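You operate a simulated robot arm through the tools that you are given. There is no shell and no other tool. Be economical: measure what you need, move in short steps, check, and stop when the job is done.

You run a simulated two-armed robot. Do the job below in one go: nothing can be reset, and whatever is moved stays where it is left.

JOB
On the folding table, fold the tea towel in half.

Only the result counts: the job must be done as asked and must still hold three seconds after the hand-in. Knocking over, shifting, dropping, spilling or breaking anything else fails it. Flat cloth is picked up by pressing the open fingertips on it (5 to 10 N) and closing them slowly along it; thin cloth reads only 2 to 8 mm in the jaws.

ROBOT AND FRAMES
Two 7-joint arms with two-finger parallel grippers on one trunk, on a base that drives. Base frame: it is fixed to the floor where the robot stands at the start and does not move with it; the origin is under the middle of the robot, x ahead of it, y to its left, z up. Units: m, degrees, N and s.
The left shoulder is at the start at [0.07, 0.163, 1.02], the right one opposite. With the tool pointing down near the work surface each hand reaches from about 0.38 to 0.88 m from the robot's upright axis, wherever it stands, measured 20 degrees to its own side. Places, roughly: folding table [0.5, 0.1, 0.7]. Payload 3.43 kg a hand.
The tool frame of a hand sits at the grasp point between the pads (the TCP): z along the fingers, y along the line on which they close. The tips reach 0.034 m beyond it. The gripper opens to 0.128 m. The fingers are 0.024 m wide and 0.012 m thick; the gripper's body (0.048 by 0.13 m) begins 0.096 m behind the TCP.
Orientation is that of the tool frame in the base frame, as a unit quaternion [x, y, z, w]. With the fingers straight down and closing along the base's y, the tool's x points along the base's -x, its y along +y and its z along -z.

CONTROLS
- The arms move only by the tool step_arm. It takes "left_targets", "right_targets" or both (then of equal length, played together; a hand with none holds still); each is a list of rows, each a list of 7 numbers: the closure, from 0 (fully open) to 1 (shut), then the shift along the tool's x, y, z in m, then the turn, a rotation vector about the tool's x, y, z in degrees. In form: [[fingers, tx, ty, tz, ax, ay, az], ...]. A call has 1 to 10 rows; each row is the pose to reach, as a shift and turn from the pose commanded when the call began, along the tool's axes at that moment. A row lasts 0.2 s, in which the tool goes at most 0.05 m and 8.6 degrees; a call with a longer step from one row to the next is refused whole, and so is a gripper value outside its range. Where a pose cannot be reached the arm comes as near as it can. A force on the tool above 40 N (or 10 N above the force at the start of the call, whichever is more), or a blocked arm, ends the call early, and 0.2 s more pass. The fingers move at their own pace (about 0.153 m/s each) and stop on an object; they squeeze with about 31 N. The grip force told is the motor's: it shows also when the fingers shut on nothing. Time passes only in rows, and 0.2 s behind the last, so rows that repeat a pose let the fingers close. The reply holds the time, the measured pose of the TCP, the force on the tool along the base axes, the opening and the grip force, in the units named above and with some noise.
- Cameras (640 x 400 px; columns grow to the right, rows downward): "scene" is now at [0.1329, -0.021, 1.2356]; the picture's right is [-0.24, -0.97, 0.00], its down [-0.66, 0.16, -0.73] and it looks along [0.71, -0.18, -0.68] (base axes); focal length 214 px, centre (320, 200). "left" rides on the left gripper at [0.076, 0.011, -0.16] in its tool frame; the picture's right is [-0.15, 0.99, 0.00], its down [-0.88, -0.13, -0.46] and it looks along [-0.45, -0.07, 0.89] (tool axes); focal length 234 px, centre (320, 200). "right" rides on the right gripper at [0.076, -0.011, -0.16] in its tool frame; the picture's right is [0.15, 0.99, 0.00], its down [-0.88, 0.13, -0.46] and it looks along [-0.45, 0.07, 0.89] (tool axes); focal length 234 px, centre (320, 200). There is no depth. A picture from a camera that has moved, and an enlarged one, comes with that camera's place and axes in the base frame and with its lens.
- grab_frame(camera): a new picture of that camera. The clock stands still meanwhile.
- raise_lower(by): slides the trunk up (or, below 0, down) by that many m; the arms and the scene camera ride with it, the base frame stays. It gives what a move gives, with no picture.
- steer(legs): drives the robot by 1 to 6 legs, each [ahead, left, turn to the left] in m, m and degrees, along the robot's own axes; the way and the turn of a leg run together, so that a leg with both is an arc; at most 1.5 m and 180 degrees a leg. The arms and the cameras ride along, it lands a little off, and it stops where it bumps. It gives what a move gives.
- pan_tilt(pan, tilt): turns the head with the scene camera to pan (to the left, within 86 degrees either way) and tilt (down, from -29 to 69), counted from straight ahead of the robot. It gives what a move gives.
- inspect(camera, box): a new picture of the part [left, top, right, bottom] of that camera's present view, enlarged. The clock stands still meanwhile.
- finish_job(): hands the job in; it is judged then, once.

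Go step by step. Nothing tells you exact positions but the pictures and the camera data: compare them with the known pose of the tool, close in by small moves and look again before you grip or let go. The budget is 120 turns and 92 pictures, counting those below and the enlarged ones. Unless the task says otherwise, let go and move clear before handing in, and close with one line.

The tools are called after "Emit:" as name(argument=value, ...) on one line, values as JSON. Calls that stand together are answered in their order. step_arm: Moves the arms, as the interface text tells. Its arguments: {"type":"object","properties":{"left_targets":{"type":"array","items":{"type":"array","items":{"type":"number"}}},"right_targets":{"type":"array","items":{"type":"array","items":{"type":"number"}}}},"required":[]} The other tools are called the same way: raise_lower (by) slides the trunk up or down; steer (legs) drives the base; pan_tilt (pan, tilt) turns the head that bears the scene camera; grab_frame (camera) takes a picture; inspect (camera, box) takes an enlarged picture of a part of a camera's view; finish_job () hands the job in.

At the start:

```text
time: 0.0
left_ee_pos: [0.6593, 0.2552, 0.9705]
left_tcp_rot: [-0.001, 1.0, -0.001, 0.0]
left_contact_force: [0.0, 0.1, -0.3]
left_grip_width: 0.128
left_finger_force: 0.0
right_ee_pos: [0.6684, -0.2962, 0.9216]
right_tcp_rot: [0.001, 1.0, -0.001, 0.0]
right_contact_force: [-0.5, -0.3, -0.1]
right_grip_width: 0.1279
right_finger_force: 0.1
trunk travel left (down, up): [-0.5, 0.44]
robot x, y, heading: [0.0005, -0.0007, 0.2]
head pan, tilt: [-13.9, 42.7]
```

scene: 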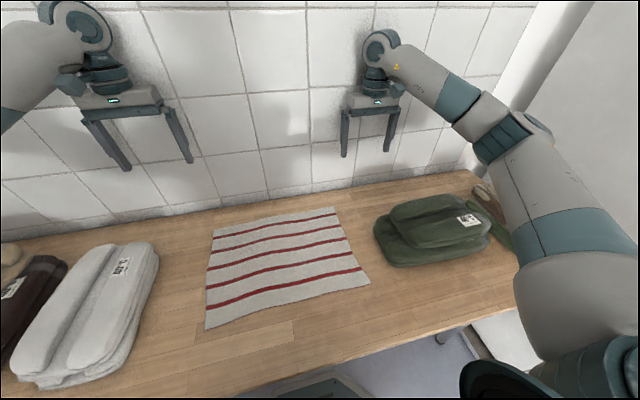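
right: 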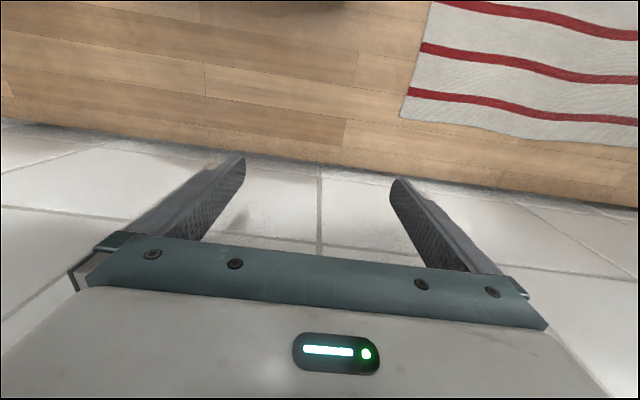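
left: 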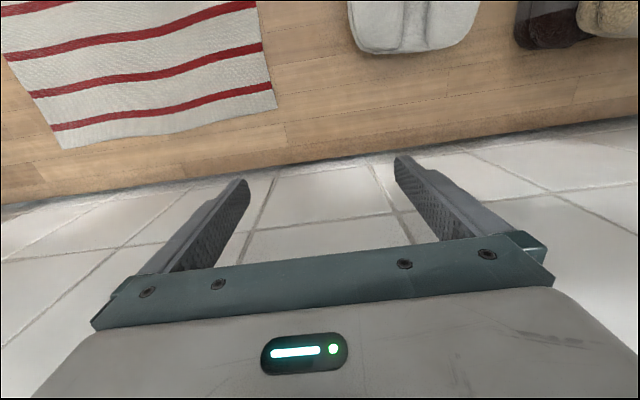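

The striped towel lies flat, roughly x 0.355–0.657 and y −0.215–0.205. The far corners are within reach of both hands, so I plan to bring the far edge onto the near edge. First I back off a little for more reach at the near edge.

Emit:
steer(legs=[[-0.08, 0, 0]])

Emit:
pan_tilt(pan=0, tilt=50)

Emit:
grab_frame(camera="scene")

Emit:
grab_frame(camera="left")

Emit:
grab_frame(camera="right")

```text
time: 1.1
left_ee_pos: [0.5804, 0.2561, 0.9718]
left_tcp_rot: [0.0, 1.0, 0.0, 0.0]
left_contact_force: [-0.4, -0.2, 0.8]
left_grip_width: 0.1281
left_finger_force: 0.1
right_ee_pos: [0.5903, -0.2947, 0.9225]
right_tcp_rot: [0.0, 1.0, 0.0, 0.0]
right_contact_force: [0.4, 0.3, 0.0]
right_grip_width: 0.1281
right_finger_force: 0.0
trunk travel left (down, up): [-0.5, 0.44]
robot x, y, heading: [-0.0761, 0.0032, -0.3]
head pan, tilt: [-13.9, 42.7]
```

```text
time: 1.8
left_ee_pos: [0.5816, 0.2552, 0.9702]
left_tcp_rot: [0.0, 1.0, 0.0, -0.001]
left_contact_force: [0.3, 0.1, -0.4]
left_grip_width: 0.1279
left_finger_force: 0.1
right_ee_pos: [0.5916, -0.2953, 0.9201]
right_tcp_rot: [0.0, 1.0, 0.0, 0.0]
right_contact_force: [0.5, 0.0, 1.1]
right_grip_width: 0.1278
right_finger_force: 0.0
trunk travel left (down, up): [-0.5, 0.44]
robot x, y, heading: [-0.0792, 0.0029, -0.0]
head pan, tilt: [0.0, 50.0]
```

```text
88 pictures are left
camera scene: at [0.0521, -0.0011, 1.2253], right [0.0, -1.0, 0.0], down [-0.77, 0.0, -0.64], along [0.64, 0.0, -0.77], focal length 214 px, centre (320, 200)
```

scene: 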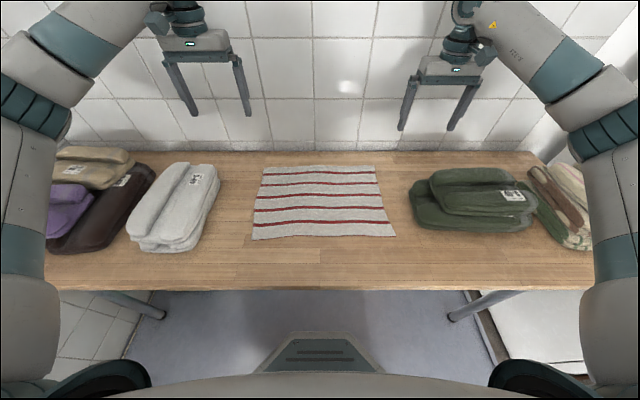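

```text
87 pictures are left
camera left: at [0.5047, 0.2672, 1.1307], right [0.15, 0.99, 0.0], down [0.88, -0.13, 0.45], along [0.45, -0.07, -0.89], focal length 234 px, centre (320, 200)
```

left: 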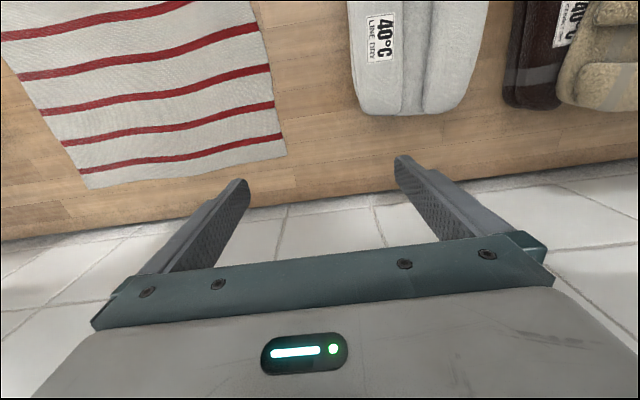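

```text
86 pictures are left
camera right: at [0.5158, -0.3064, 1.0806], right [-0.15, 0.99, 0.0], down [0.88, 0.13, 0.46], along [0.45, 0.07, -0.89], focal length 234 px, centre (320, 200)
```

right: 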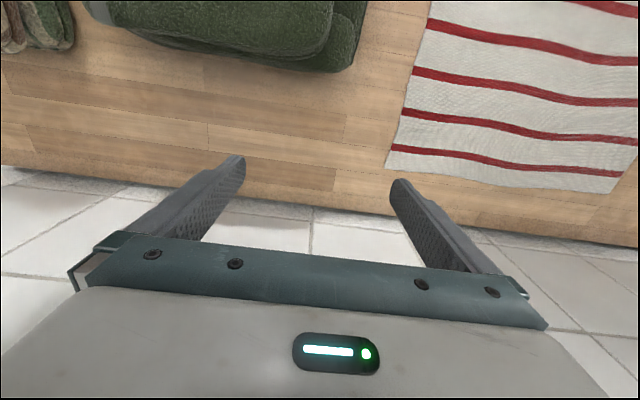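

Comparing the views, the towel surface triangulates to about z 0.735, higher than the nominal 0.678. That puts the far corners near (0.61, 0.19) and (0.61, −0.19). I'll hover above them and check.

Emit:
step_arm(left_targets=[[0.5, -0.003, -0.023, 0.03, 0, 0, 0], [0.5, -0.006, -0.045, 0.06, 0, 0, 0], [0.5, -0.01, -0.068, 0.09, 0, 0, 0], [0.5, -0.0135, -0.09, 0.12, 0, 0, 0], [0.5, -0.0135, -0.09, 0.12, 0, 0, 0]], right_targets=[[0.5, -0.002, 0.034, 0.018, 0, 0, 0], [0.5, -0.004, 0.068, 0.035, 0, 0, 0], [0.5, -0.006, 0.102, 0.053, 0, 0, 0], [0.5, -0.008, 0.137, 0.07, 0, 0, 0], [0.5, -0.008, 0.137, 0.07, 0, 0, 0]])

Emit:
grab_frame(camera="scene")

Emit:
grab_frame(camera="left")

Emit:
grab_frame(camera="right")

```text
time: 3.0
left_ee_pos: [0.5948, 0.1631, 0.8508]
left_tcp_rot: [0.0, 1.0, 0.0, 0.0]
left_contact_force: [0.2, 0.1, -0.6]
left_grip_width: 0.0643
left_finger_force: 0.0
right_ee_pos: [0.5998, -0.1586, 0.8519]
right_tcp_rot: [0.001, 1.0, 0.001, -0.001]
right_contact_force: [0.8, 0.4, 0.6]
right_grip_width: 0.0639
right_finger_force: 0.1
trunk travel left (down, up): [-0.5, 0.44]
robot x, y, heading: [-0.0802, 0.0024, -0.1]
head pan, tilt: [0.0, 50.0]
```

```text
85 pictures are left
camera scene: at [0.0509, -0.0013, 1.2255], right [0.0, -1.0, 0.0], down [-0.77, 0.0, -0.64], along [0.64, 0.0, -0.77], focal length 214 px, centre (320, 200)
```

scene: 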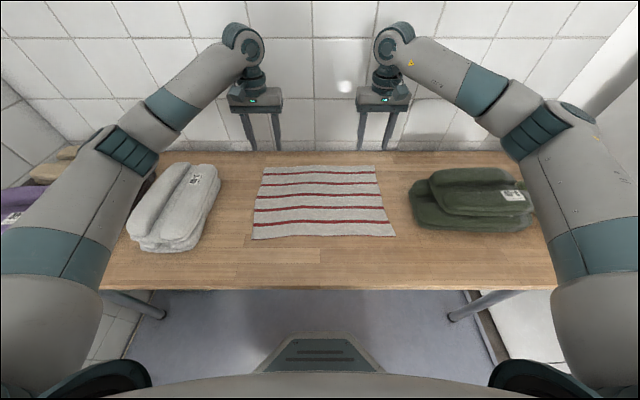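

```text
84 pictures are left
camera left: at [0.5185, 0.1748, 1.0111], right [0.15, 0.99, 0.0], down [0.88, -0.13, 0.46], along [0.45, -0.07, -0.89], focal length 234 px, centre (320, 200)
```

left: 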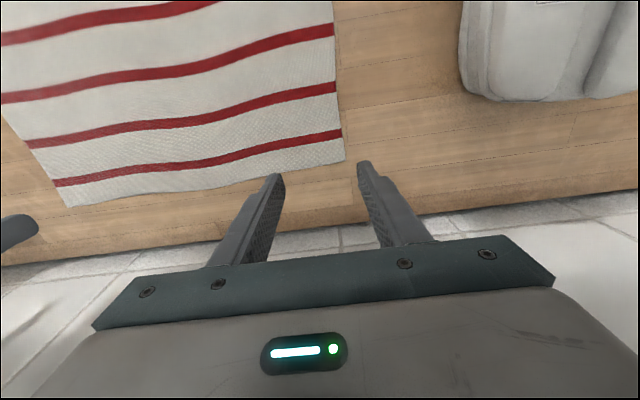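

```text
83 pictures are left
camera right: at [0.5234, -0.17, 1.0114], right [-0.15, 0.99, 0.0], down [0.88, 0.13, 0.46], along [0.45, 0.07, -0.89], focal length 234 px, centre (320, 200)
```

right: 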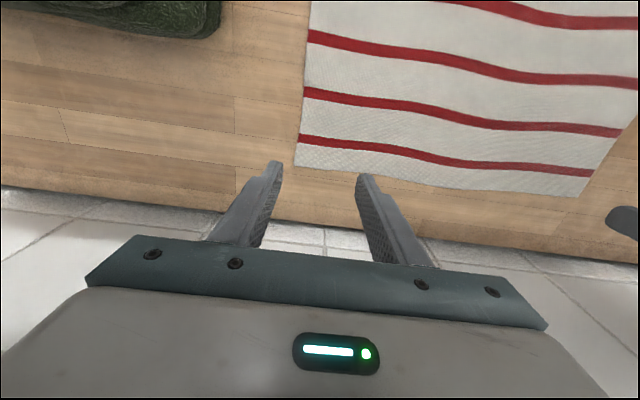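

The views agree: the far corners are at about (0.608, 0.190) and (0.62, −0.184). I'll narrow the jaws and come down close over grip points a few centimetres inside the corners.

Emit:
step_arm(left_targets=[[0.7, 0.003, -0.013, 0.02, 0, 0, 0], [0.7, 0.003, -0.013, 0.04, 0, 0, 0], [0.7, 0.003, -0.013, 0.055, 0, 0, 0], [0.7, 0.003, -0.013, 0.068, 0, 0, 0], [0.7, 0.003, -0.013, 0.068, 0, 0, 0]], right_targets=[[0.7, -0.005, 0.013, 0.02, 0, 0, 0], [0.7, -0.005, 0.013, 0.04, 0, 0, 0], [0.7, -0.005, 0.013, 0.055, 0, 0, 0], [0.7, -0.005, 0.013, 0.068, 0, 0, 0], [0.7, -0.005, 0.013, 0.068, 0, 0, 0]])

Emit:
grab_frame(camera="left")

Emit:
grab_frame(camera="right")

Emit:
grab_frame(camera="scene")

```text
time: 4.2
left_ee_pos: [0.5936, 0.1517, 0.7831]
left_tcp_rot: [-0.001, 1.0, 0.001, 0.0]
left_contact_force: [0.1, -0.2, -0.6]
left_grip_width: 0.0384
left_finger_force: 0.0
right_ee_pos: [0.605, -0.1456, 0.7833]
right_tcp_rot: [0.0, 1.0, 0.0, 0.001]
right_contact_force: [0.3, -0.3, -0.2]
right_grip_width: 0.0385
right_finger_force: 0.1
trunk travel left (down, up): [-0.5, 0.44]
robot x, y, heading: [-0.0777, -0.0056, 0.3]
head pan, tilt: [0.0, 50.0]
```

```text
82 pictures are left
camera left: at [0.5163, 0.1636, 0.9437], right [0.15, 0.99, 0.0], down [0.88, -0.13, 0.46], along [0.45, -0.07, -0.89], focal length 234 px, centre (320, 200)
```

left: 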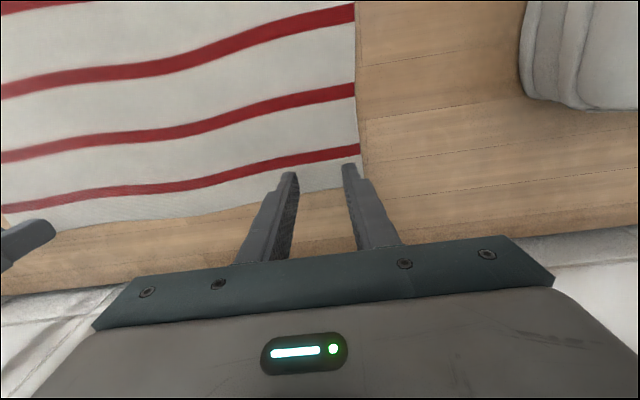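

```text
81 pictures are left
camera right: at [0.5286, -0.157, 0.9429], right [-0.15, 0.99, 0.0], down [0.88, 0.13, 0.46], along [0.45, 0.07, -0.89], focal length 234 px, centre (320, 200)
```

right: 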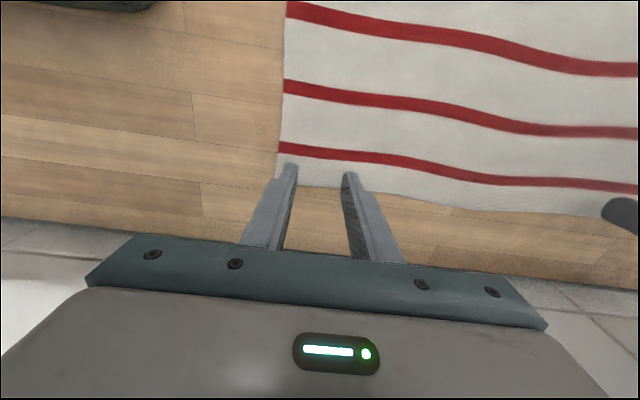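

```text
80 pictures are left
camera scene: at [0.0515, -0.001, 1.2254], right [0.0, -1.0, 0.0], down [-0.77, 0.0, -0.64], along [0.64, 0.0, -0.77], focal length 214 px, centre (320, 200)
```

scene: 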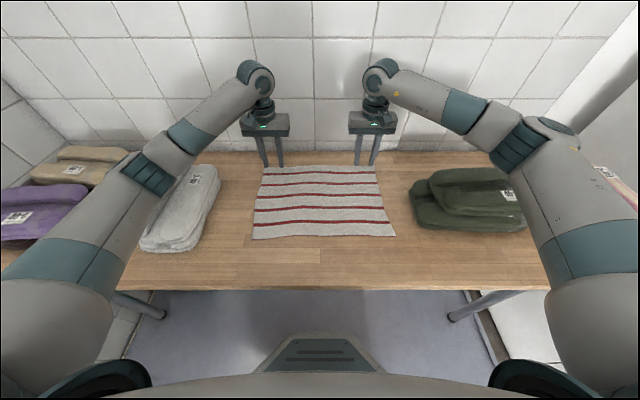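

The jaws are just above the cloth, with the tips at about z 0.749. I'll lower in small steps until a force shows.

Emit:
step_arm(left_targets=[[0.7, 0.003, 0, 0.004, 0, 0, 0], [0.7, 0.003, 0, 0.008, 0, 0, 0], [0.7, 0.003, 0, 0.008, 0, 0, 0]], right_targets=[[0.7, 0.002, 0, 0.004, 0, 0, 0], [0.7, 0.002, 0, 0.008, 0, 0, 0], [0.7, 0.002, 0, 0.008, 0, 0, 0]])

```text
time: 5.0
left_ee_pos: [0.588, 0.152, 0.7755]
left_tcp_rot: [-0.001, 1.0, 0.0, 0.0]
left_contact_force: [0.9, 0.5, 1.5]
left_grip_width: 0.0384
left_finger_force: 0.1
right_ee_pos: [0.6028, -0.1446, 0.7751]
right_tcp_rot: [0.0, 1.0, 0.0, 0.0]
right_contact_force: [-0.5, 0.0, 0.3]
right_grip_width: 0.0388
right_finger_force: 0.1
trunk travel left (down, up): [-0.5, 0.44]
robot x, y, heading: [-0.0801, 0.0006, 0.1]
head pan, tilt: [0.0, 50.0]
```

Emit:
step_arm(left_targets=[[0.7, 0, 0, 0.003, 0, 0, 0], [0.7, 0, 0, 0.006, 0, 0, 0], [0.7, 0, 0, 0.006, 0, 0, 0]], right_targets=[[0.7, 0, 0, 0.003, 0, 0, 0], [0.7, 0, 0, 0.006, 0, 0, 0], [0.7, 0, 0, 0.006, 0, 0, 0]])

Emit:
grab_frame(camera="left")

```text
time: 5.8
left_ee_pos: [0.5886, 0.1527, 0.769]
left_tcp_rot: [0.0, 1.0, -0.001, 0.0]
left_contact_force: [0.2, -0.3, -0.9]
left_grip_width: 0.0383
left_finger_force: 0.1
right_ee_pos: [0.6026, -0.1448, 0.7695]
right_tcp_rot: [0.001, 1.0, 0.0, 0.0]
right_contact_force: [0.4, 0.5, -0.4]
right_grip_width: 0.0384
right_finger_force: 0.0
trunk travel left (down, up): [-0.5, 0.44]
robot x, y, heading: [-0.0763, 0.0017, 0.1]
head pan, tilt: [0.0, 50.0]
```

```text
79 pictures are left
camera left: at [0.5121, 0.1638, 0.9289], right [0.15, 0.99, 0.0], down [0.88, -0.13, 0.46], along [0.45, -0.07, -0.89], focal length 234 px, centre (320, 200)
```

left: 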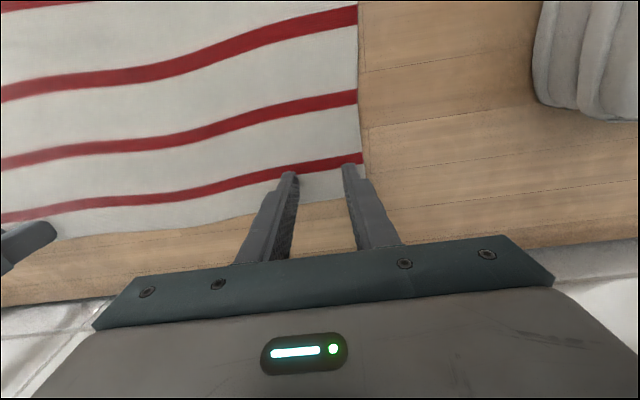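

No contact yet with the tips at z 0.735. I'll keep going down in small steps.

Emit:
step_arm(left_targets=[[0.7, 0, 0, 0.004, 0, 0, 0], [0.7, 0, 0, 0.008, 0, 0, 0], [0.7, 0, 0, 0.012, 0, 0, 0], [0.7, 0, 0, 0.012, 0, 0, 0]], right_targets=[[0.7, 0, 0, 0.004, 0, 0, 0], [0.7, 0, 0, 0.008, 0, 0, 0], [0.7, 0, 0, 0.012, 0, 0, 0], [0.7, 0, 0, 0.012, 0, 0, 0]])

Emit:
grab_frame(camera="left")

Emit:
grab_frame(camera="scene")

```text
time: 6.8
left_ee_pos: [0.5876, 0.151, 0.7639]
left_tcp_rot: [-0.001, 1.0, -0.001, 0.005]
left_contact_force: [8.3, 2.1, 32.2]
left_grip_width: 0.0387
left_finger_force: 0.3
right_ee_pos: [0.6005, -0.1442, 0.7633]
right_tcp_rot: [0.0, 1.0, 0.001, 0.003]
right_contact_force: [5.1, 0.5, 19.6]
right_grip_width: 0.0383
right_finger_force: 0.0
trunk travel left (down, up): [-0.5, 0.44]
robot x, y, heading: [-0.0759, 0.0001, 0.3]
head pan, tilt: [0.0, 50.0]
```

```text
78 pictures are left
camera left: at [0.5098, 0.1642, 0.9226], right [0.14, 0.99, 0.0], down [0.88, -0.13, 0.46], along [0.46, -0.07, -0.89], focal length 234 px, centre (320, 200)
```

left: 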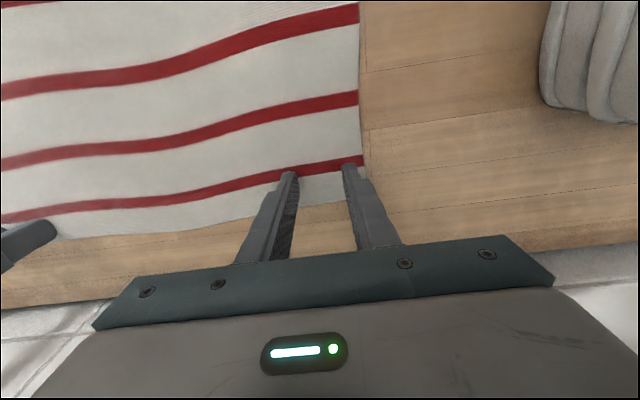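

```text
77 pictures are left
camera scene: at [0.0475, -0.0012, 1.2265], right [0.0, -1.0, 0.0], down [-0.76, 0.0, -0.65], along [0.65, 0.0, -0.76], focal length 214 px, centre (320, 200)
```

scene: 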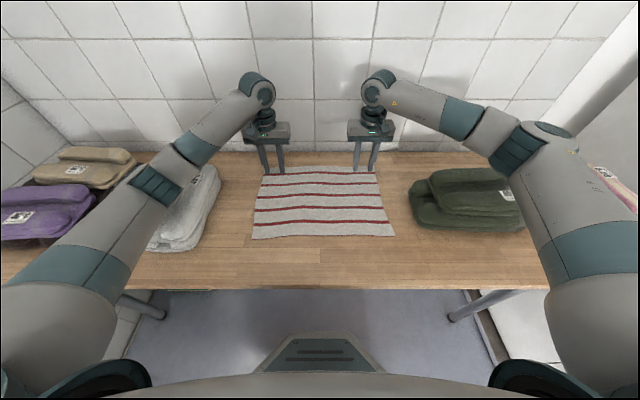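

Contact is at tip height z ≈ 0.730. I'll ease the press to about 8 N and check.

Emit:
step_arm(left_targets=[[0.7, 0, 0, -0.005, 0, 0, 0], [0.7, 0, 0, -0.005, 0, 0, 0]], right_targets=[[0.7, 0, 0, -0.003, 0, 0, 0], [0.7, 0, 0, -0.003, 0, 0, 0]])

```text
time: 7.4
left_ee_pos: [0.5859, 0.1533, 0.7628]
left_tcp_rot: [0.0, 1.0, 0.0, 0.0]
left_contact_force: [3.7, -0.2, 13.9]
left_grip_width: 0.0385
left_finger_force: 0.2
right_ee_pos: [0.6009, -0.1443, 0.7632]
right_tcp_rot: [0.0, 1.0, -0.001, 0.002]
right_contact_force: [3.8, 0.8, 20.2]
right_grip_width: 0.0382
right_finger_force: 0.0
trunk travel left (down, up): [-0.5, 0.44]
robot x, y, heading: [-0.0801, 0.0026, -0.0]
head pan, tilt: [0.0, 50.0]
```

Emit:
step_arm(left_targets=[[0.7, 0, 0, -0.0013, 0, 0, 0], [0.7, 0, 0, -0.0013, 0, 0, 0]], right_targets=[[0.7, 0, 0, -0.0025, 0, 0, 0], [0.7, 0, 0, -0.0025, 0, 0, 0]])

```text
time: 8.0
left_ee_pos: [0.5873, 0.1519, 0.7635]
left_tcp_rot: [0.0, 1.0, 0.0, -0.002]
left_contact_force: [-1.7, 0.2, 4.7]
left_grip_width: 0.0381
left_finger_force: 0.0
right_ee_pos: [0.6006, -0.145, 0.7632]
right_tcp_rot: [-0.001, 1.0, 0.0, 0.0]
right_contact_force: [1.3, 0.0, 10.2]
right_grip_width: 0.0382
right_finger_force: 0.0
trunk travel left (down, up): [-0.5, 0.44]
robot x, y, heading: [-0.074, -0.0001, 0.1]
head pan, tilt: [0.0, 50.0]
```

The forces are about right, so I'll press the left hand slightly more and close both slowly along the cloth.

Emit:
step_arm(left_targets=[[0.73, 0, 0, 0.0007, 0, 0, 0], [0.77, 0, 0, 0.0007, 0, 0, 0], [0.81, 0, 0, 0.0007, 0, 0, 0], [0.85, 0, 0, 0.0007, 0, 0, 0], [0.89, 0, 0, 0.0007, 0, 0, 0], [0.93, 0, 0, 0.0007, 0, 0, 0], [0.97, 0, 0, 0.0007, 0, 0, 0], [1, 0, 0, 0.0007, 0, 0, 0], [1, 0, 0, 0.0007, 0, 0, 0], [1, 0, 0, 0.0007, 0, 0, 0]], right_targets=[[0.73, 0, 0, -0.0004, 0, 0, 0], [0.77, 0, 0, -0.0004, 0, 0, 0], [0.81, 0, 0, -0.0004, 0, 0, 0], [0.85, 0, 0, -0.0004, 0, 0, 0], [0.89, 0, 0, -0.0004, 0, 0, 0], [0.93, 0, 0, -0.0004, 0, 0, 0], [0.97, 0, 0, -0.0004, 0, 0, 0], [1, 0, 0, -0.0004, 0, 0, 0], [1, 0, 0, -0.0004, 0, 0, 0], [1, 0, 0, -0.0004, 0, 0, 0]])

Emit:
grab_frame(camera="left")

Emit:
grab_frame(camera="right")

```text
time: 10.2
left_ee_pos: [0.5882, 0.1513, 0.7637]
left_tcp_rot: [0.0, 1.0, 0.0, 0.0]
left_contact_force: [0.0, -6.0, 4.2]
left_grip_width: 0.0019
left_finger_force: 31.1
right_ee_pos: [0.6013, -0.1448, 0.7635]
right_tcp_rot: [-0.001, 1.0, -0.001, 0.0]
right_contact_force: [-0.1, 4.9, 0.1]
right_grip_width: 0.0019
right_finger_force: 30.6
trunk travel left (down, up): [-0.5, 0.44]
robot x, y, heading: [-0.0786, -0.0015, -0.1]
head pan, tilt: [0.0, 50.0]
```

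```text
76 pictures are left
camera left: at [0.5116, 0.1641, 0.9235], right [0.15, 0.99, 0.0], down [0.88, -0.13, 0.46], along [0.45, -0.07, -0.89], focal length 234 px, centre (320, 200)
```

left: 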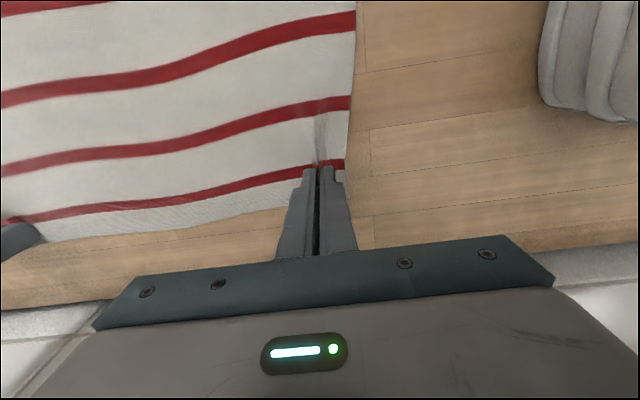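

```text
75 pictures are left
camera right: at [0.5253, -0.1557, 0.9235], right [-0.15, 0.99, 0.0], down [0.88, 0.13, 0.46], along [0.45, 0.07, -0.89], focal length 234 px, centre (320, 200)
```

right: 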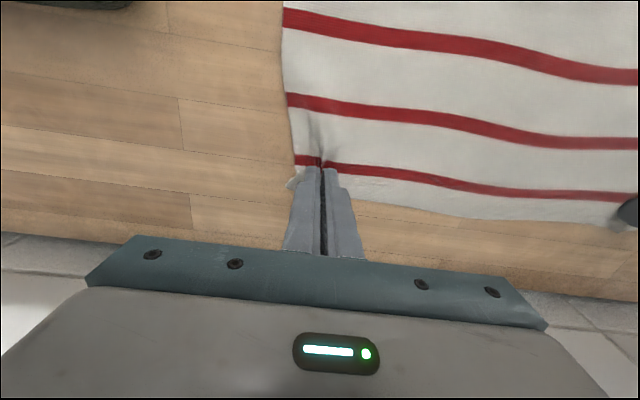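

Both jaws hold a pinch of cloth (1.9 mm, 31 N). Now I'll carry the far edge up along an arc to the middle of the fold, both hands together.

Emit:
step_arm(left_targets=[[1, 0.002, 0, -0.02, 0, 0, 0], [1, 0.007, 0, -0.039, 0, 0, 0], [1, 0.016, 0, -0.0575, 0, 0, 0], [1, 0.028, -0.001, -0.074, 0, 0, 0], [1, 0.043, -0.002, -0.088, 0, 0, 0], [1, 0.06, -0.003, -0.0996, 0, 0, 0], [1, 0.079, -0.004, -0.108, 0, 0, 0], [1, 0.099, -0.005, -0.113, 0, 0, 0], [1, 0.12, -0.006, -0.115, 0, 0, 0]], right_targets=[[1, 0.002, 0, -0.02, 0, 0, 0], [1, 0.007, 0, -0.039, 0, 0, 0], [1, 0.016, 0, -0.0575, 0, 0, 0], [1, 0.028, -0.001, -0.074, 0, 0, 0], [1, 0.043, -0.002, -0.088, 0, 0, 0], [1, 0.06, -0.003, -0.0996, 0, 0, 0], [1, 0.079, -0.004, -0.108, 0, 0, 0], [1, 0.099, -0.005, -0.113, 0, 0, 0], [1, 0.12, -0.006, -0.115, 0, 0, 0]])

Emit:
grab_frame(camera="scene")

Emit:
grab_frame(camera="left")

```text
time: 12.2
left_ee_pos: [0.4679, 0.1473, 0.8793]
left_tcp_rot: [-0.001, 1.0, 0.0, 0.0]
left_contact_force: [-0.2, -7.7, 0.1]
left_grip_width: 0.0019
left_finger_force: 31.3
right_ee_pos: [0.4825, -0.1521, 0.8771]
right_tcp_rot: [0.0, 1.0, 0.001, 0.001]
right_contact_force: [-0.2, 7.5, 0.6]
right_grip_width: 0.0019
right_finger_force: 31.7
trunk travel left (down, up): [-0.5, 0.44]
robot x, y, heading: [-0.0777, 0.0001, 0.2]
head pan, tilt: [0.0, 50.0]
```

```text
74 pictures are left
camera scene: at [0.0509, -0.0012, 1.2255], right [0.0, -1.0, 0.0], down [-0.77, 0.0, -0.64], along [0.64, 0.0, -0.77], focal length 214 px, centre (320, 200)
```

scene: 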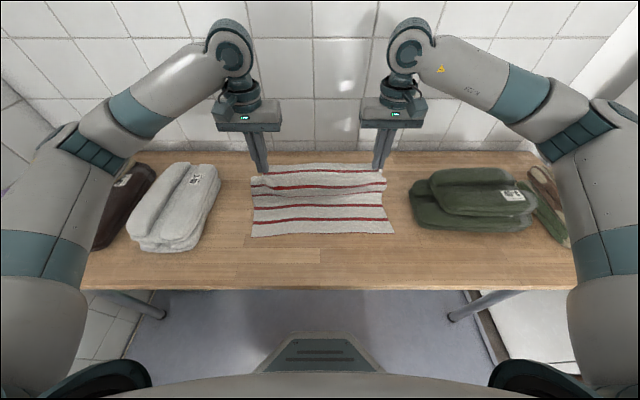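

```text
73 pictures are left
camera left: at [0.3913, 0.1592, 1.0383], right [0.15, 0.99, 0.0], down [0.88, -0.13, 0.46], along [0.45, -0.07, -0.89], focal length 234 px, centre (320, 200)
```

left: 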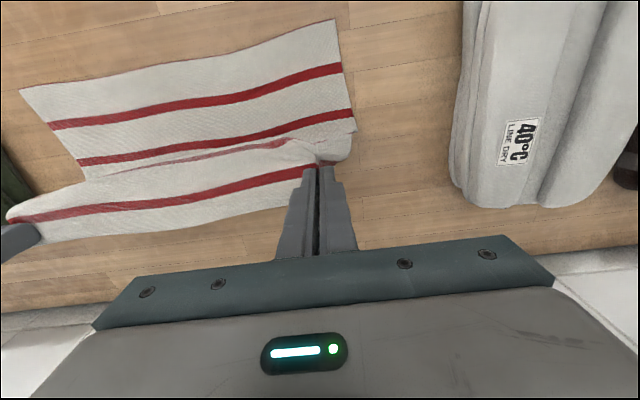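

The cloth is lifting cleanly and the free edge flap still points away from the robot. I'll tilt the hands as I go on along the arc, so the flap turns over toward the near edge.

Emit:
step_arm(left_targets=[[1, 0.014, -0.0015, 0.002, 0, -8, 0], [1, 0.028, -0.003, 0.005, 0, -16, 0], [1, 0.042, -0.0045, 0.01, 0, -24, 0], [1, 0.057, -0.006, 0.015, 0, -32, 0], [1, 0.071, -0.007, 0.02, 0, -40, 0], [1, 0.085, -0.008, 0.026, 0, -48, 0]], right_targets=[[1, 0.014, 0, 0.002, 0, -8, 0], [1, 0.028, 0.001, 0.005, 0, -16, 0], [1, 0.042, 0.001, 0.01, 0, -24, 0], [1, 0.057, 0.002, 0.015, 0, -32, 0], [1, 0.071, 0.002, 0.02, 0, -40, 0], [1, 0.085, 0.002, 0.026, 0, -48, 0]])

Emit:
grab_frame(camera="scene")

Emit:
grab_frame(camera="left")

```text
time: 13.6
left_ee_pos: [0.4497, 0.1062, 0.8535]
left_tcp_rot: [-0.001, 0.914, 0.001, 0.406]
left_contact_force: [0.4, -0.3, 0.1]
left_grip_width: 0.0021
left_finger_force: 30.9
left hand out of reach, approached as far as the arm can: row 5, 6
right_ee_pos: [0.4591, -0.1243, 0.8517]
right_tcp_rot: [0.001, 0.914, 0.0, 0.406]
right_contact_force: [0.2, -0.7, 0.1]
right_grip_width: 0.0022
right_finger_force: 30.7
right hand out of reach, approached as far as the arm can: row 5, 6
trunk travel left (down, up): [-0.5, 0.44]
robot x, y, heading: [-0.0798, -0.004, 0.0]
head pan, tilt: [0.0, 50.0]
```

```text
72 pictures are left
camera scene: at [0.0521, -0.0014, 1.2254], right [0.0, -1.0, 0.0], down [-0.77, 0.0, -0.64], along [0.64, 0.0, -0.77], focal length 214 px, centre (320, 200)
```

scene: 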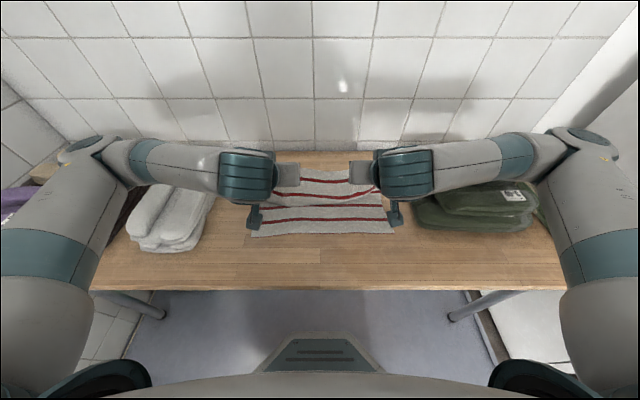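

```text
71 pictures are left
camera left: at [0.2795, 0.117, 0.9045], right [0.1, 0.99, 0.11], down [0.25, -0.13, 0.96], along [0.96, -0.06, -0.26], focal length 234 px, centre (320, 200)
```

left: 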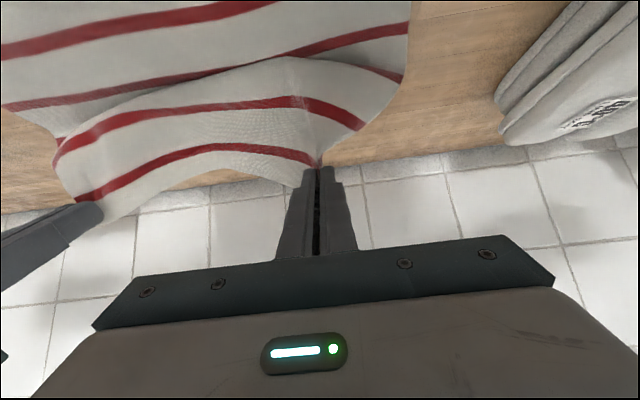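

The arms hit their inner reach limit and tucked oddly low. I'll move the hands forward again while keeping the tilt, then use the base to carry the edge back.

Emit:
step_arm(left_targets=[[1, -0.02, 0, 0.022, 0, 0, 0], [1, -0.04, 0, 0.044, 0, 0, 0], [1, -0.06, 0, 0.066, 0, 0, 0], [1, -0.08, 0, 0.089, 0, 0, 0], [1, -0.08, 0, 0.089, 0, 0, 0]], right_targets=[[1, -0.02, 0, 0.022, 0, 0, 0], [1, -0.04, 0, 0.044, 0, 0, 0], [1, -0.06, 0, 0.066, 0, 0, 0], [1, -0.08, 0, 0.089, 0, 0, 0], [1, -0.08, 0, 0.089, 0, 0, 0]])

Emit:
grab_frame(camera="scene")

```text
time: 14.8
left_ee_pos: [0.5696, 0.1057, 0.8591]
left_tcp_rot: [0.0, 0.912, 0.001, 0.41]
left_contact_force: [0.5, -0.6, -1.0]
left_grip_width: 0.0018
left_finger_force: 30.8
right_ee_pos: [0.5772, -0.127, 0.8533]
right_tcp_rot: [0.0, 0.913, 0.001, 0.408]
right_contact_force: [0.1, 0.3, -0.2]
right_grip_width: 0.0021
right_finger_force: 30.8
trunk travel left (down, up): [-0.5, 0.44]
robot x, y, heading: [-0.0786, -0.003, -0.1]
head pan, tilt: [0.0, 50.0]
```

```text
70 pictures are left
camera scene: at [0.05, -0.0022, 1.2267], right [0.0, -1.0, 0.0], down [-0.77, 0.0, -0.64], along [0.64, 0.0, -0.77], focal length 214 px, centre (320, 200)
```

scene: 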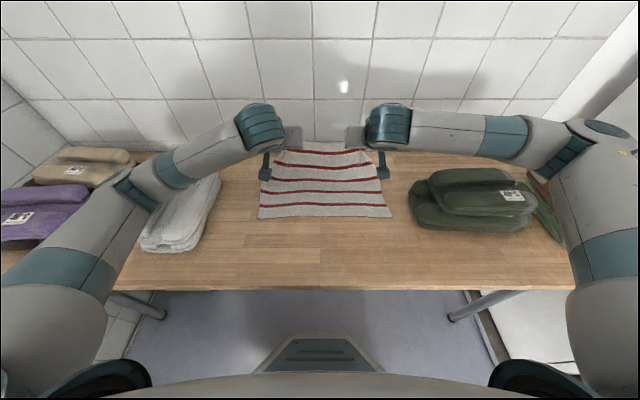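

The towel slid a little toward the wall, with its near edge now at x ≈ 0.39. I'll spread the hands again, then drive back to carry the edge over.

Emit:
step_arm(left_targets=[[1, 0, 0.015, 0, 0, 0, 0], [1, 0, 0.03, 0, 0, 0, 0], [1, 0, 0.03, 0, 0, 0, 0]], right_targets=[[1, 0, -0.012, 0, 0, 0, 0], [1, 0, -0.025, 0, 0, 0, 0], [1, 0, -0.025, 0, 0, 0, 0]])

Emit:
steer(legs=[[-0.13, 0, 0]])

Emit:
grab_frame(camera="scene")

Emit:
grab_frame(camera="left")

```text
time: 15.6
left_ee_pos: [0.5773, 0.118, 0.885]
left_tcp_rot: [0.009, 0.904, 0.004, 0.427]
left_contact_force: [0.7, -0.2, -0.8]
left_grip_width: 0.0019
left_finger_force: 30.9
right_ee_pos: [0.5758, -0.1695, 0.8561]
right_tcp_rot: [0.01, 0.912, 0.005, 0.41]
right_contact_force: [0.4, 0.3, 0.0]
right_grip_width: 0.0019
right_finger_force: 31.2
trunk travel left (down, up): [-0.5, 0.44]
robot x, y, heading: [-0.0719, -0.0006, -0.6]
head pan, tilt: [0.0, 50.0]
```

```text
time: 16.9
left_ee_pos: [0.4366, 0.1375, 0.8498]
left_tcp_rot: [-0.002, 0.914, 0.001, 0.405]
left_contact_force: [-0.4, 0.0, -0.1]
left_grip_width: 0.002
left_finger_force: 31.1
right_ee_pos: [0.4461, -0.1479, 0.8511]
right_tcp_rot: [-0.002, 0.913, 0.001, 0.407]
right_contact_force: [-0.6, -0.2, 0.0]
right_grip_width: 0.0022
right_finger_force: 30.5
trunk travel left (down, up): [-0.5, 0.44]
robot x, y, heading: [-0.2135, 0.0, 0.3]
head pan, tilt: [0.0, 50.0]
```

```text
69 pictures are left
camera scene: at [-0.0813, -0.0011, 1.2239], right [0.0, -1.0, 0.0], down [-0.77, 0.0, -0.64], along [0.64, 0.0, -0.77], focal length 214 px, centre (320, 200)
```

scene: 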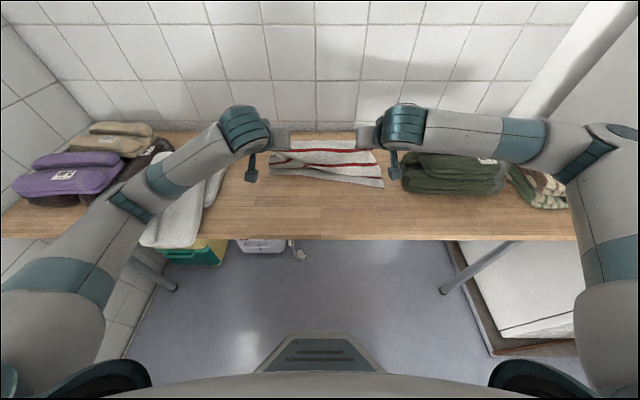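

```text
68 pictures are left
camera left: at [0.2655, 0.1488, 0.9015], right [0.09, 0.99, 0.11], down [0.25, -0.13, 0.96], along [0.96, -0.06, -0.26], focal length 234 px, centre (320, 200)
```

left: 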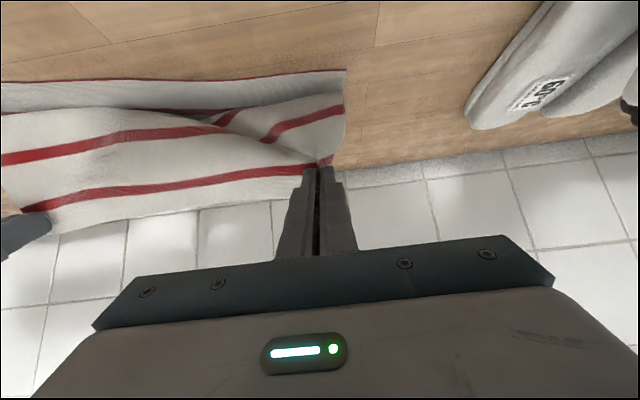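

The cloth seems to have shifted during the drive. I'll look closer.

Emit:
inspect(camera="scene", box=[230, 120, 430, 220])

Emit:
grab_frame(camera="right")

```text
3.20 times, centred on (330, 170) of scene
camera zoom: at [-0.0813, -0.0011, 1.2239], right [0.0, -1.0, 0.0], down [-0.77, 0.0, -0.64], along [0.64, 0.0, -0.77], focal length 686 px, centre (288, 296)
```

zoom: 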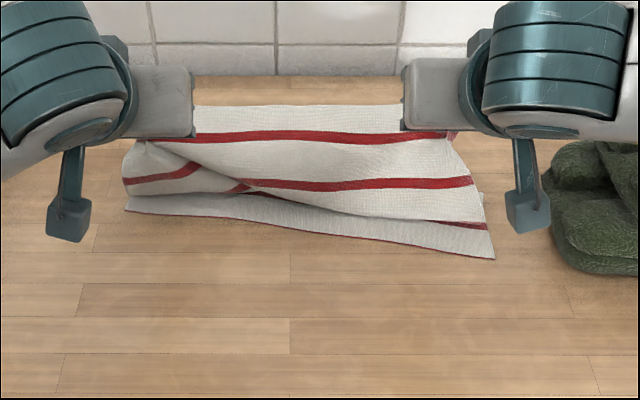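

```text
66 pictures are left
camera right: at [0.2758, -0.1603, 0.9014], right [-0.1, 0.99, -0.11], down [0.25, 0.13, 0.96], along [0.96, 0.07, -0.26], focal length 234 px, centre (320, 200)
```

right: 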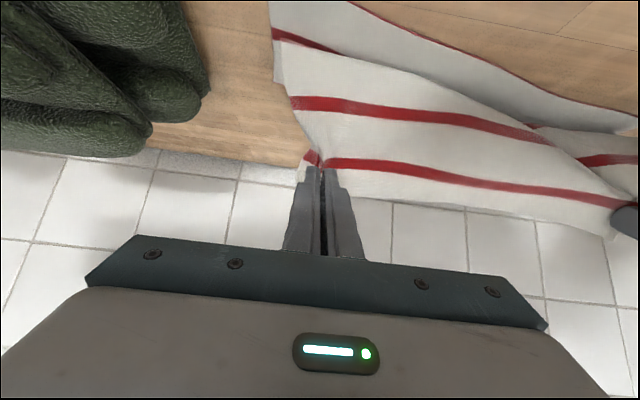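

The near margin has got tucked under. I'll raise the trunk so the towel hangs free from both hands and straightens, then re-lay it.

Emit:
raise_lower(by=0.26)

Emit:
grab_frame(camera="scene")

Emit:
grab_frame(camera="left")

```text
time: 19.6
left_ee_pos: [0.436, 0.1367, 1.1112]
left_tcp_rot: [-0.001, 0.915, 0.001, 0.404]
left_contact_force: [-0.1, 0.2, 0.0]
left_grip_width: 0.0019
left_finger_force: 30.9
right_ee_pos: [0.4455, -0.1483, 1.1136]
right_tcp_rot: [-0.002, 0.914, 0.001, 0.407]
right_contact_force: [-0.1, 1.2, 0.0]
right_grip_width: 0.0021
right_finger_force: 31.3
trunk travel left (down, up): [-0.76, 0.18]
robot x, y, heading: [-0.206, -0.0028, 0.2]
head pan, tilt: [0.0, 50.0]
```

```text
65 pictures are left
camera scene: at [-0.0807, -0.0011, 1.4853], right [0.0, -1.0, 0.0], down [-0.77, 0.0, -0.64], along [0.64, 0.0, -0.77], focal length 214 px, centre (320, 200)
```

scene: 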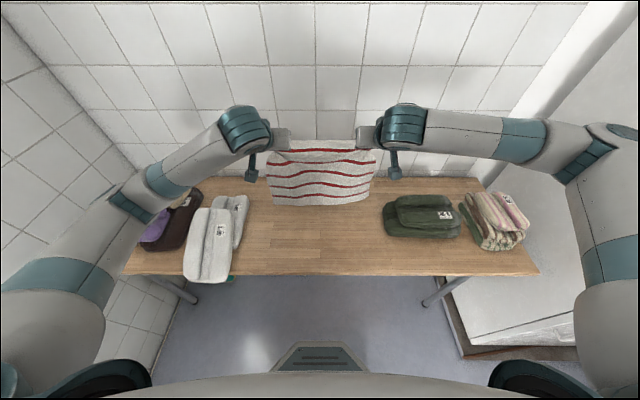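

```text
64 pictures are left
camera left: at [0.266, 0.1487, 1.1626], right [0.09, 0.99, 0.11], down [0.25, -0.13, 0.96], along [0.96, -0.06, -0.26], focal length 234 px, centre (320, 200)
```

left: 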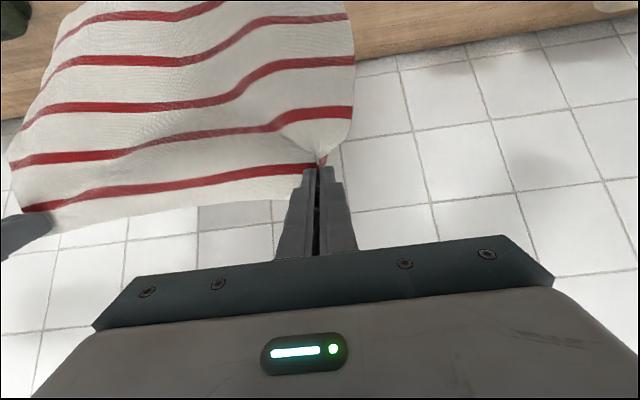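

The towel hangs straight now. The white pile on the left looks different, though, so I'll check it closely.

Emit:
inspect(camera="scene", box=[110, 160, 290, 300])

Emit:
inspect(camera="scene", box=[360, 160, 560, 300])

```text
2.86 times, centred on (200, 230) of scene
camera zoom: at [-0.0807, -0.0011, 1.4853], right [0.0, -1.0, 0.0], down [-0.77, 0.0, -0.64], along [0.64, 0.0, -0.77], focal length 613 px, centre (663, 114)
```

zoom: 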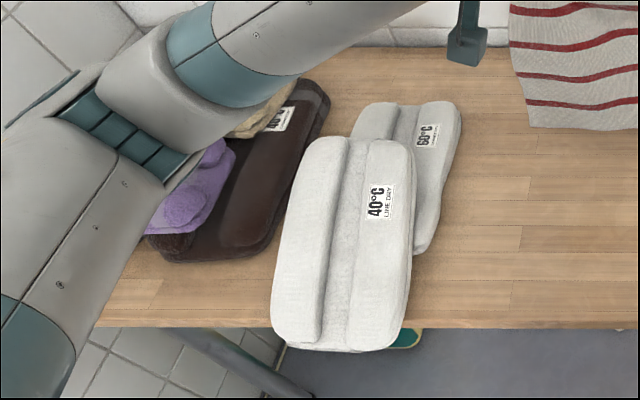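

```text
2.86 times, centred on (460, 230) of scene
camera zoom: at [-0.0807, -0.0011, 1.4853], right [0.0, -1.0, 0.0], down [-0.77, 0.0, -0.64], along [0.64, 0.0, -0.77], focal length 613 px, centre (-80, 114)
```

zoom: 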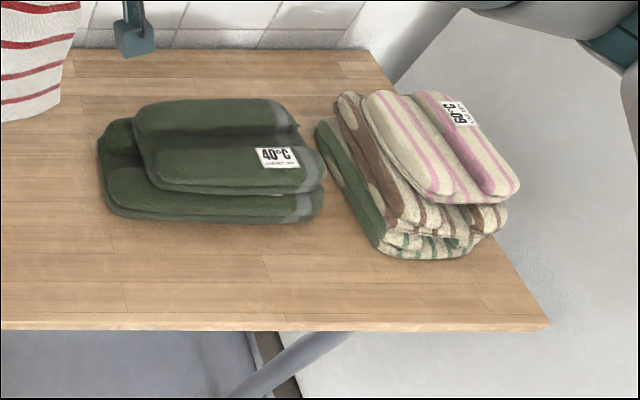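

The left forearm dragged the top white towel back off its stack during the drive, and I'll have to put it back later. First I return the hands to vertical so the elbows rise clear of the piles.

Emit:
step_arm(left_targets=[[1, -0.004, 0, 0.002, 0, 8, 0], [1, -0.008, 0, 0.004, 0, 16, 0], [1, -0.012, 0, 0.006, 0, 24, 0], [1, -0.016, 0, 0.008, 0, 32, 0], [1, -0.02, 0, 0.01, 0, 40, 0], [1, -0.025, 0, 0.011, 0, 48, 0], [1, -0.025, 0, 0.011, 0, 48, 0]], right_targets=[[1, -0.004, 0, 0.002, 0, 8, 0], [1, -0.008, 0, 0.004, 0, 16, 0], [1, -0.012, 0, 0.006, 0, 24, 0], [1, -0.016, 0, 0.008, 0, 32, 0], [1, -0.02, 0, 0.01, 0, 40, 0], [1, -0.025, 0, 0.011, 0, 48, 0], [1, -0.025, 0, 0.011, 0, 48, 0]])

Emit:
grab_frame(camera="scene")

Emit:
grab_frame(camera="left")

```text
time: 21.2
left_ee_pos: [0.4604, 0.1384, 1.1219]
left_tcp_rot: [-0.001, 1.0, 0.0, -0.001]
left_contact_force: [-0.3, 0.6, 0.4]
left_grip_width: 0.0018
left_finger_force: 30.6
right_ee_pos: [0.4697, -0.1491, 1.1241]
right_tcp_rot: [-0.002, 1.0, 0.0, 0.0]
right_contact_force: [0.0, 0.7, -1.0]
right_grip_width: 0.0023
right_finger_force: 30.7
trunk travel left (down, up): [-0.76, 0.18]
robot x, y, heading: [-0.2105, -0.0058, 0.3]
head pan, tilt: [0.0, 50.0]
```

```text
61 pictures are left
camera scene: at [-0.0815, -0.0013, 1.4854], right [0.0, -1.0, 0.0], down [-0.77, 0.0, -0.64], along [0.64, 0.0, -0.77], focal length 214 px, centre (320, 200)
```

scene: 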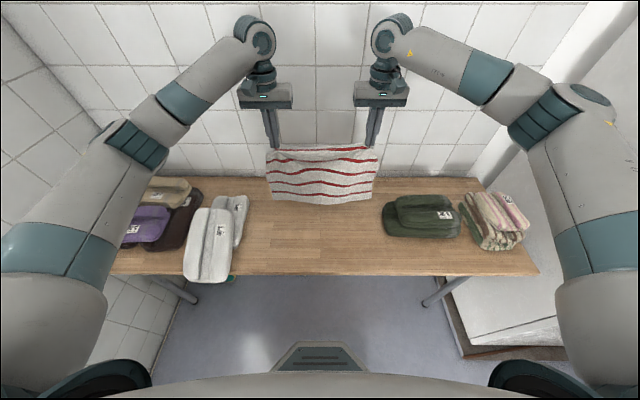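

```text
60 pictures are left
camera left: at [0.3846, 0.1493, 1.2828], right [0.14, 0.99, 0.0], down [0.88, -0.13, 0.45], along [0.45, -0.07, -0.89], focal length 234 px, centre (320, 200)
```

left: 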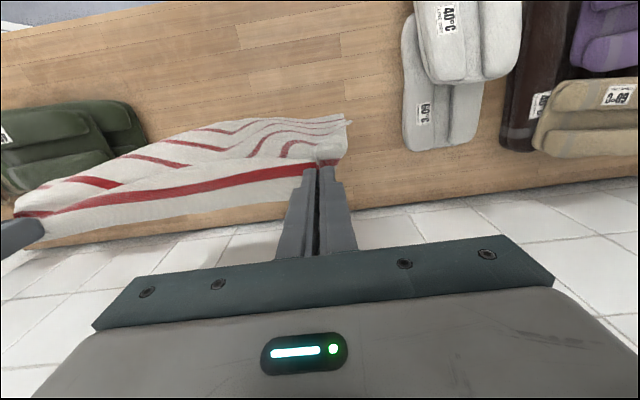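

The towel now hangs with its free edge pointing to the wall. I'll touch the hanging edge down near x ≈ 0.56, lay the lower half toward the robot, and then fold the top half forward. First I move the hands forward and lower the trunk a little.

Emit:
step_arm(left_targets=[[1, -0.02, 0.002, 0, 0, 0, 0], [1, -0.04, 0.003, 0, 0, 0, 0], [1, -0.06, 0.004, 0, 0, 0, 0], [1, -0.08, 0.005, 0, 0, 0, 0], [1, -0.1, 0.005, 0, 0, 0, 0], [1, -0.1, 0.005, 0, 0, 0, 0], [1, -0.1, 0.005, 0, 0, 0, 0]], right_targets=[[1, -0.02, 0, 0, 0, 0, 0], [1, -0.04, 0, 0, 0, 0, 0], [1, -0.06, 0, 0, 0, 0, 0], [1, -0.075, 0, 0, 0, 0, 0], [1, -0.091, 0, 0, 0, 0, 0], [1, -0.091, 0, 0, 0, 0, 0], [1, -0.091, 0, 0, 0, 0, 0]])

Emit:
raise_lower(by=-0.08)

Emit:
grab_frame(camera="scene")

Emit:
grab_frame(camera="left")

```text
time: 22.8
left_ee_pos: [0.5619, 0.1411, 1.1221]
left_tcp_rot: [-0.001, 1.0, 0.0, -0.001]
left_contact_force: [-0.8, -0.4, -0.5]
left_grip_width: 0.0019
left_finger_force: 31.7
right_ee_pos: [0.5626, -0.1489, 1.122]
right_tcp_rot: [-0.001, 1.0, 0.0, 0.001]
right_contact_force: [0.2, 0.5, 0.2]
right_grip_width: 0.0023
right_finger_force: 31.1
trunk travel left (down, up): [-0.76, 0.18]
robot x, y, heading: [-0.2107, 0.001, 0.2]
head pan, tilt: [0.0, 50.0]
```

```text
time: 23.9
left_ee_pos: [0.5612, 0.1428, 1.0426]
left_tcp_rot: [-0.002, 1.0, 0.0, -0.003]
left_contact_force: [0.9, -0.2, -0.4]
left_grip_width: 0.0018
left_finger_force: 31.0
right_ee_pos: [0.5622, -0.15, 1.044]
right_tcp_rot: [-0.002, 1.0, -0.001, 0.0]
right_contact_force: [-0.5, 1.0, -0.8]
right_grip_width: 0.002
right_finger_force: 31.4
trunk travel left (down, up): [-0.68, 0.26]
robot x, y, heading: [-0.2106, 0.0007, 0.4]
head pan, tilt: [0.0, 50.0]
```

```text
59 pictures are left
camera scene: at [-0.0809, -0.0011, 1.4054], right [0.0, -1.0, 0.0], down [-0.77, 0.0, -0.64], along [0.64, 0.0, -0.77], focal length 214 px, centre (320, 200)
```

scene: 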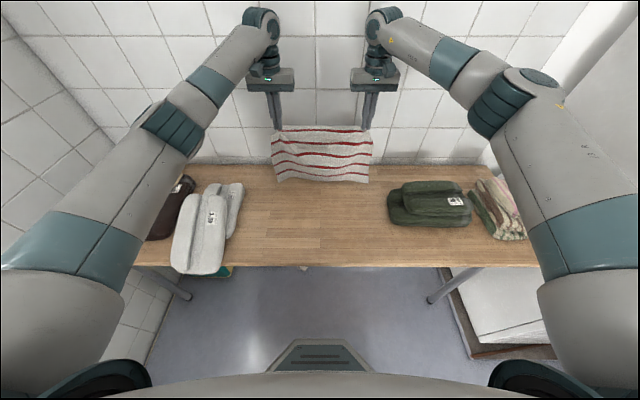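

```text
58 pictures are left
camera left: at [0.485, 0.1535, 1.2025], right [0.14, 0.99, 0.0], down [0.88, -0.13, 0.45], along [0.45, -0.07, -0.89], focal length 234 px, centre (320, 200)
```

left: 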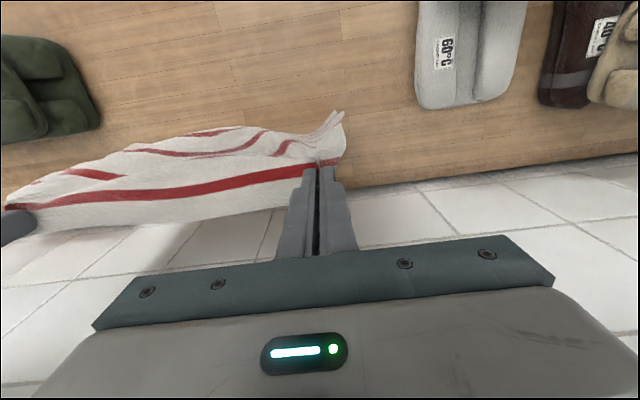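

The lower edge just reaches the table. Now I lay the lower half down by moving back and down together.

Emit:
step_arm(left_targets=[[1, 0.012, 0, 0.017, 0, 0, 0], [1, 0.025, 0, 0.035, 0, 0, 0], [1, 0.038, 0, 0.051, 0, 0, 0], [1, 0.052, 0, 0.067, 0, 0, 0], [1, 0.066, 0, 0.082, 0, 0, 0], [1, 0.08, 0, 0.097, 0, 0, 0], [1, 0.094, 0, 0.112, 0, 0, 0], [1, 0.108, 0, 0.127, 0, 0, 0], [1, 0.12, 0, 0.141, 0, 0, 0], [1, 0.12, 0, 0.141, 0, 0, 0]], right_targets=[[1, 0.012, 0, 0.017, 0, 0, 0], [1, 0.025, 0, 0.035, 0, 0, 0], [1, 0.038, 0, 0.051, 0, 0, 0], [1, 0.052, 0, 0.067, 0, 0, 0], [1, 0.066, 0, 0.082, 0, 0, 0], [1, 0.08, 0, 0.097, 0, 0, 0], [1, 0.094, 0, 0.112, 0, 0, 0], [1, 0.108, 0, 0.127, 0, 0, 0], [1, 0.12, 0, 0.141, 0, 0, 0], [1, 0.12, 0, 0.141, 0, 0, 0]])

Emit:
grab_frame(camera="scene")

Emit:
grab_frame(camera="left")

```text
time: 26.1
left_ee_pos: [0.4408, 0.14, 0.9016]
left_tcp_rot: [-0.002, 1.0, 0.0, -0.002]
left_contact_force: [-0.7, -0.7, -0.3]
left_grip_width: 0.0018
left_finger_force: 30.9
right_ee_pos: [0.4409, -0.149, 0.9009]
right_tcp_rot: [-0.002, 1.0, -0.001, 0.0]
right_contact_force: [-0.6, -0.2, 0.2]
right_grip_width: 0.0021
right_finger_force: 31.1
trunk travel left (down, up): [-0.68, 0.26]
robot x, y, heading: [-0.2122, -0.0006, 0.4]
head pan, tilt: [0.0, 50.0]
```

```text
57 pictures are left
camera scene: at [-0.0807, -0.0012, 1.4053], right [0.0, -1.0, 0.0], down [-0.77, 0.0, -0.64], along [0.64, 0.0, -0.77], focal length 214 px, centre (320, 200)
```

scene: 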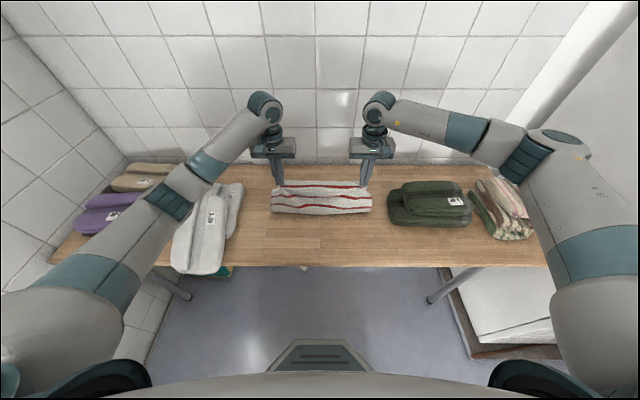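

```text
56 pictures are left
camera left: at [0.3645, 0.1517, 1.0617], right [0.14, 0.99, 0.0], down [0.88, -0.13, 0.45], along [0.45, -0.06, -0.89], focal length 234 px, centre (320, 200)
```

left: 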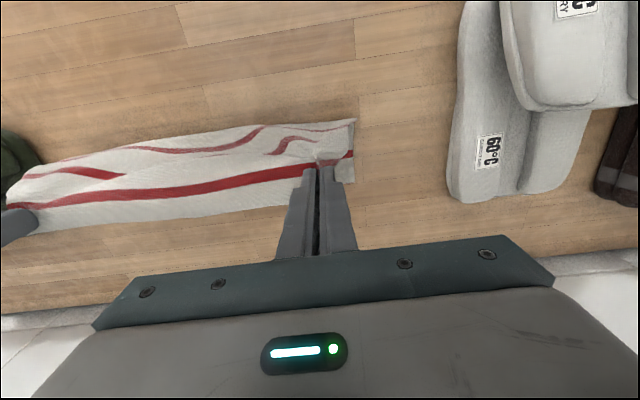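

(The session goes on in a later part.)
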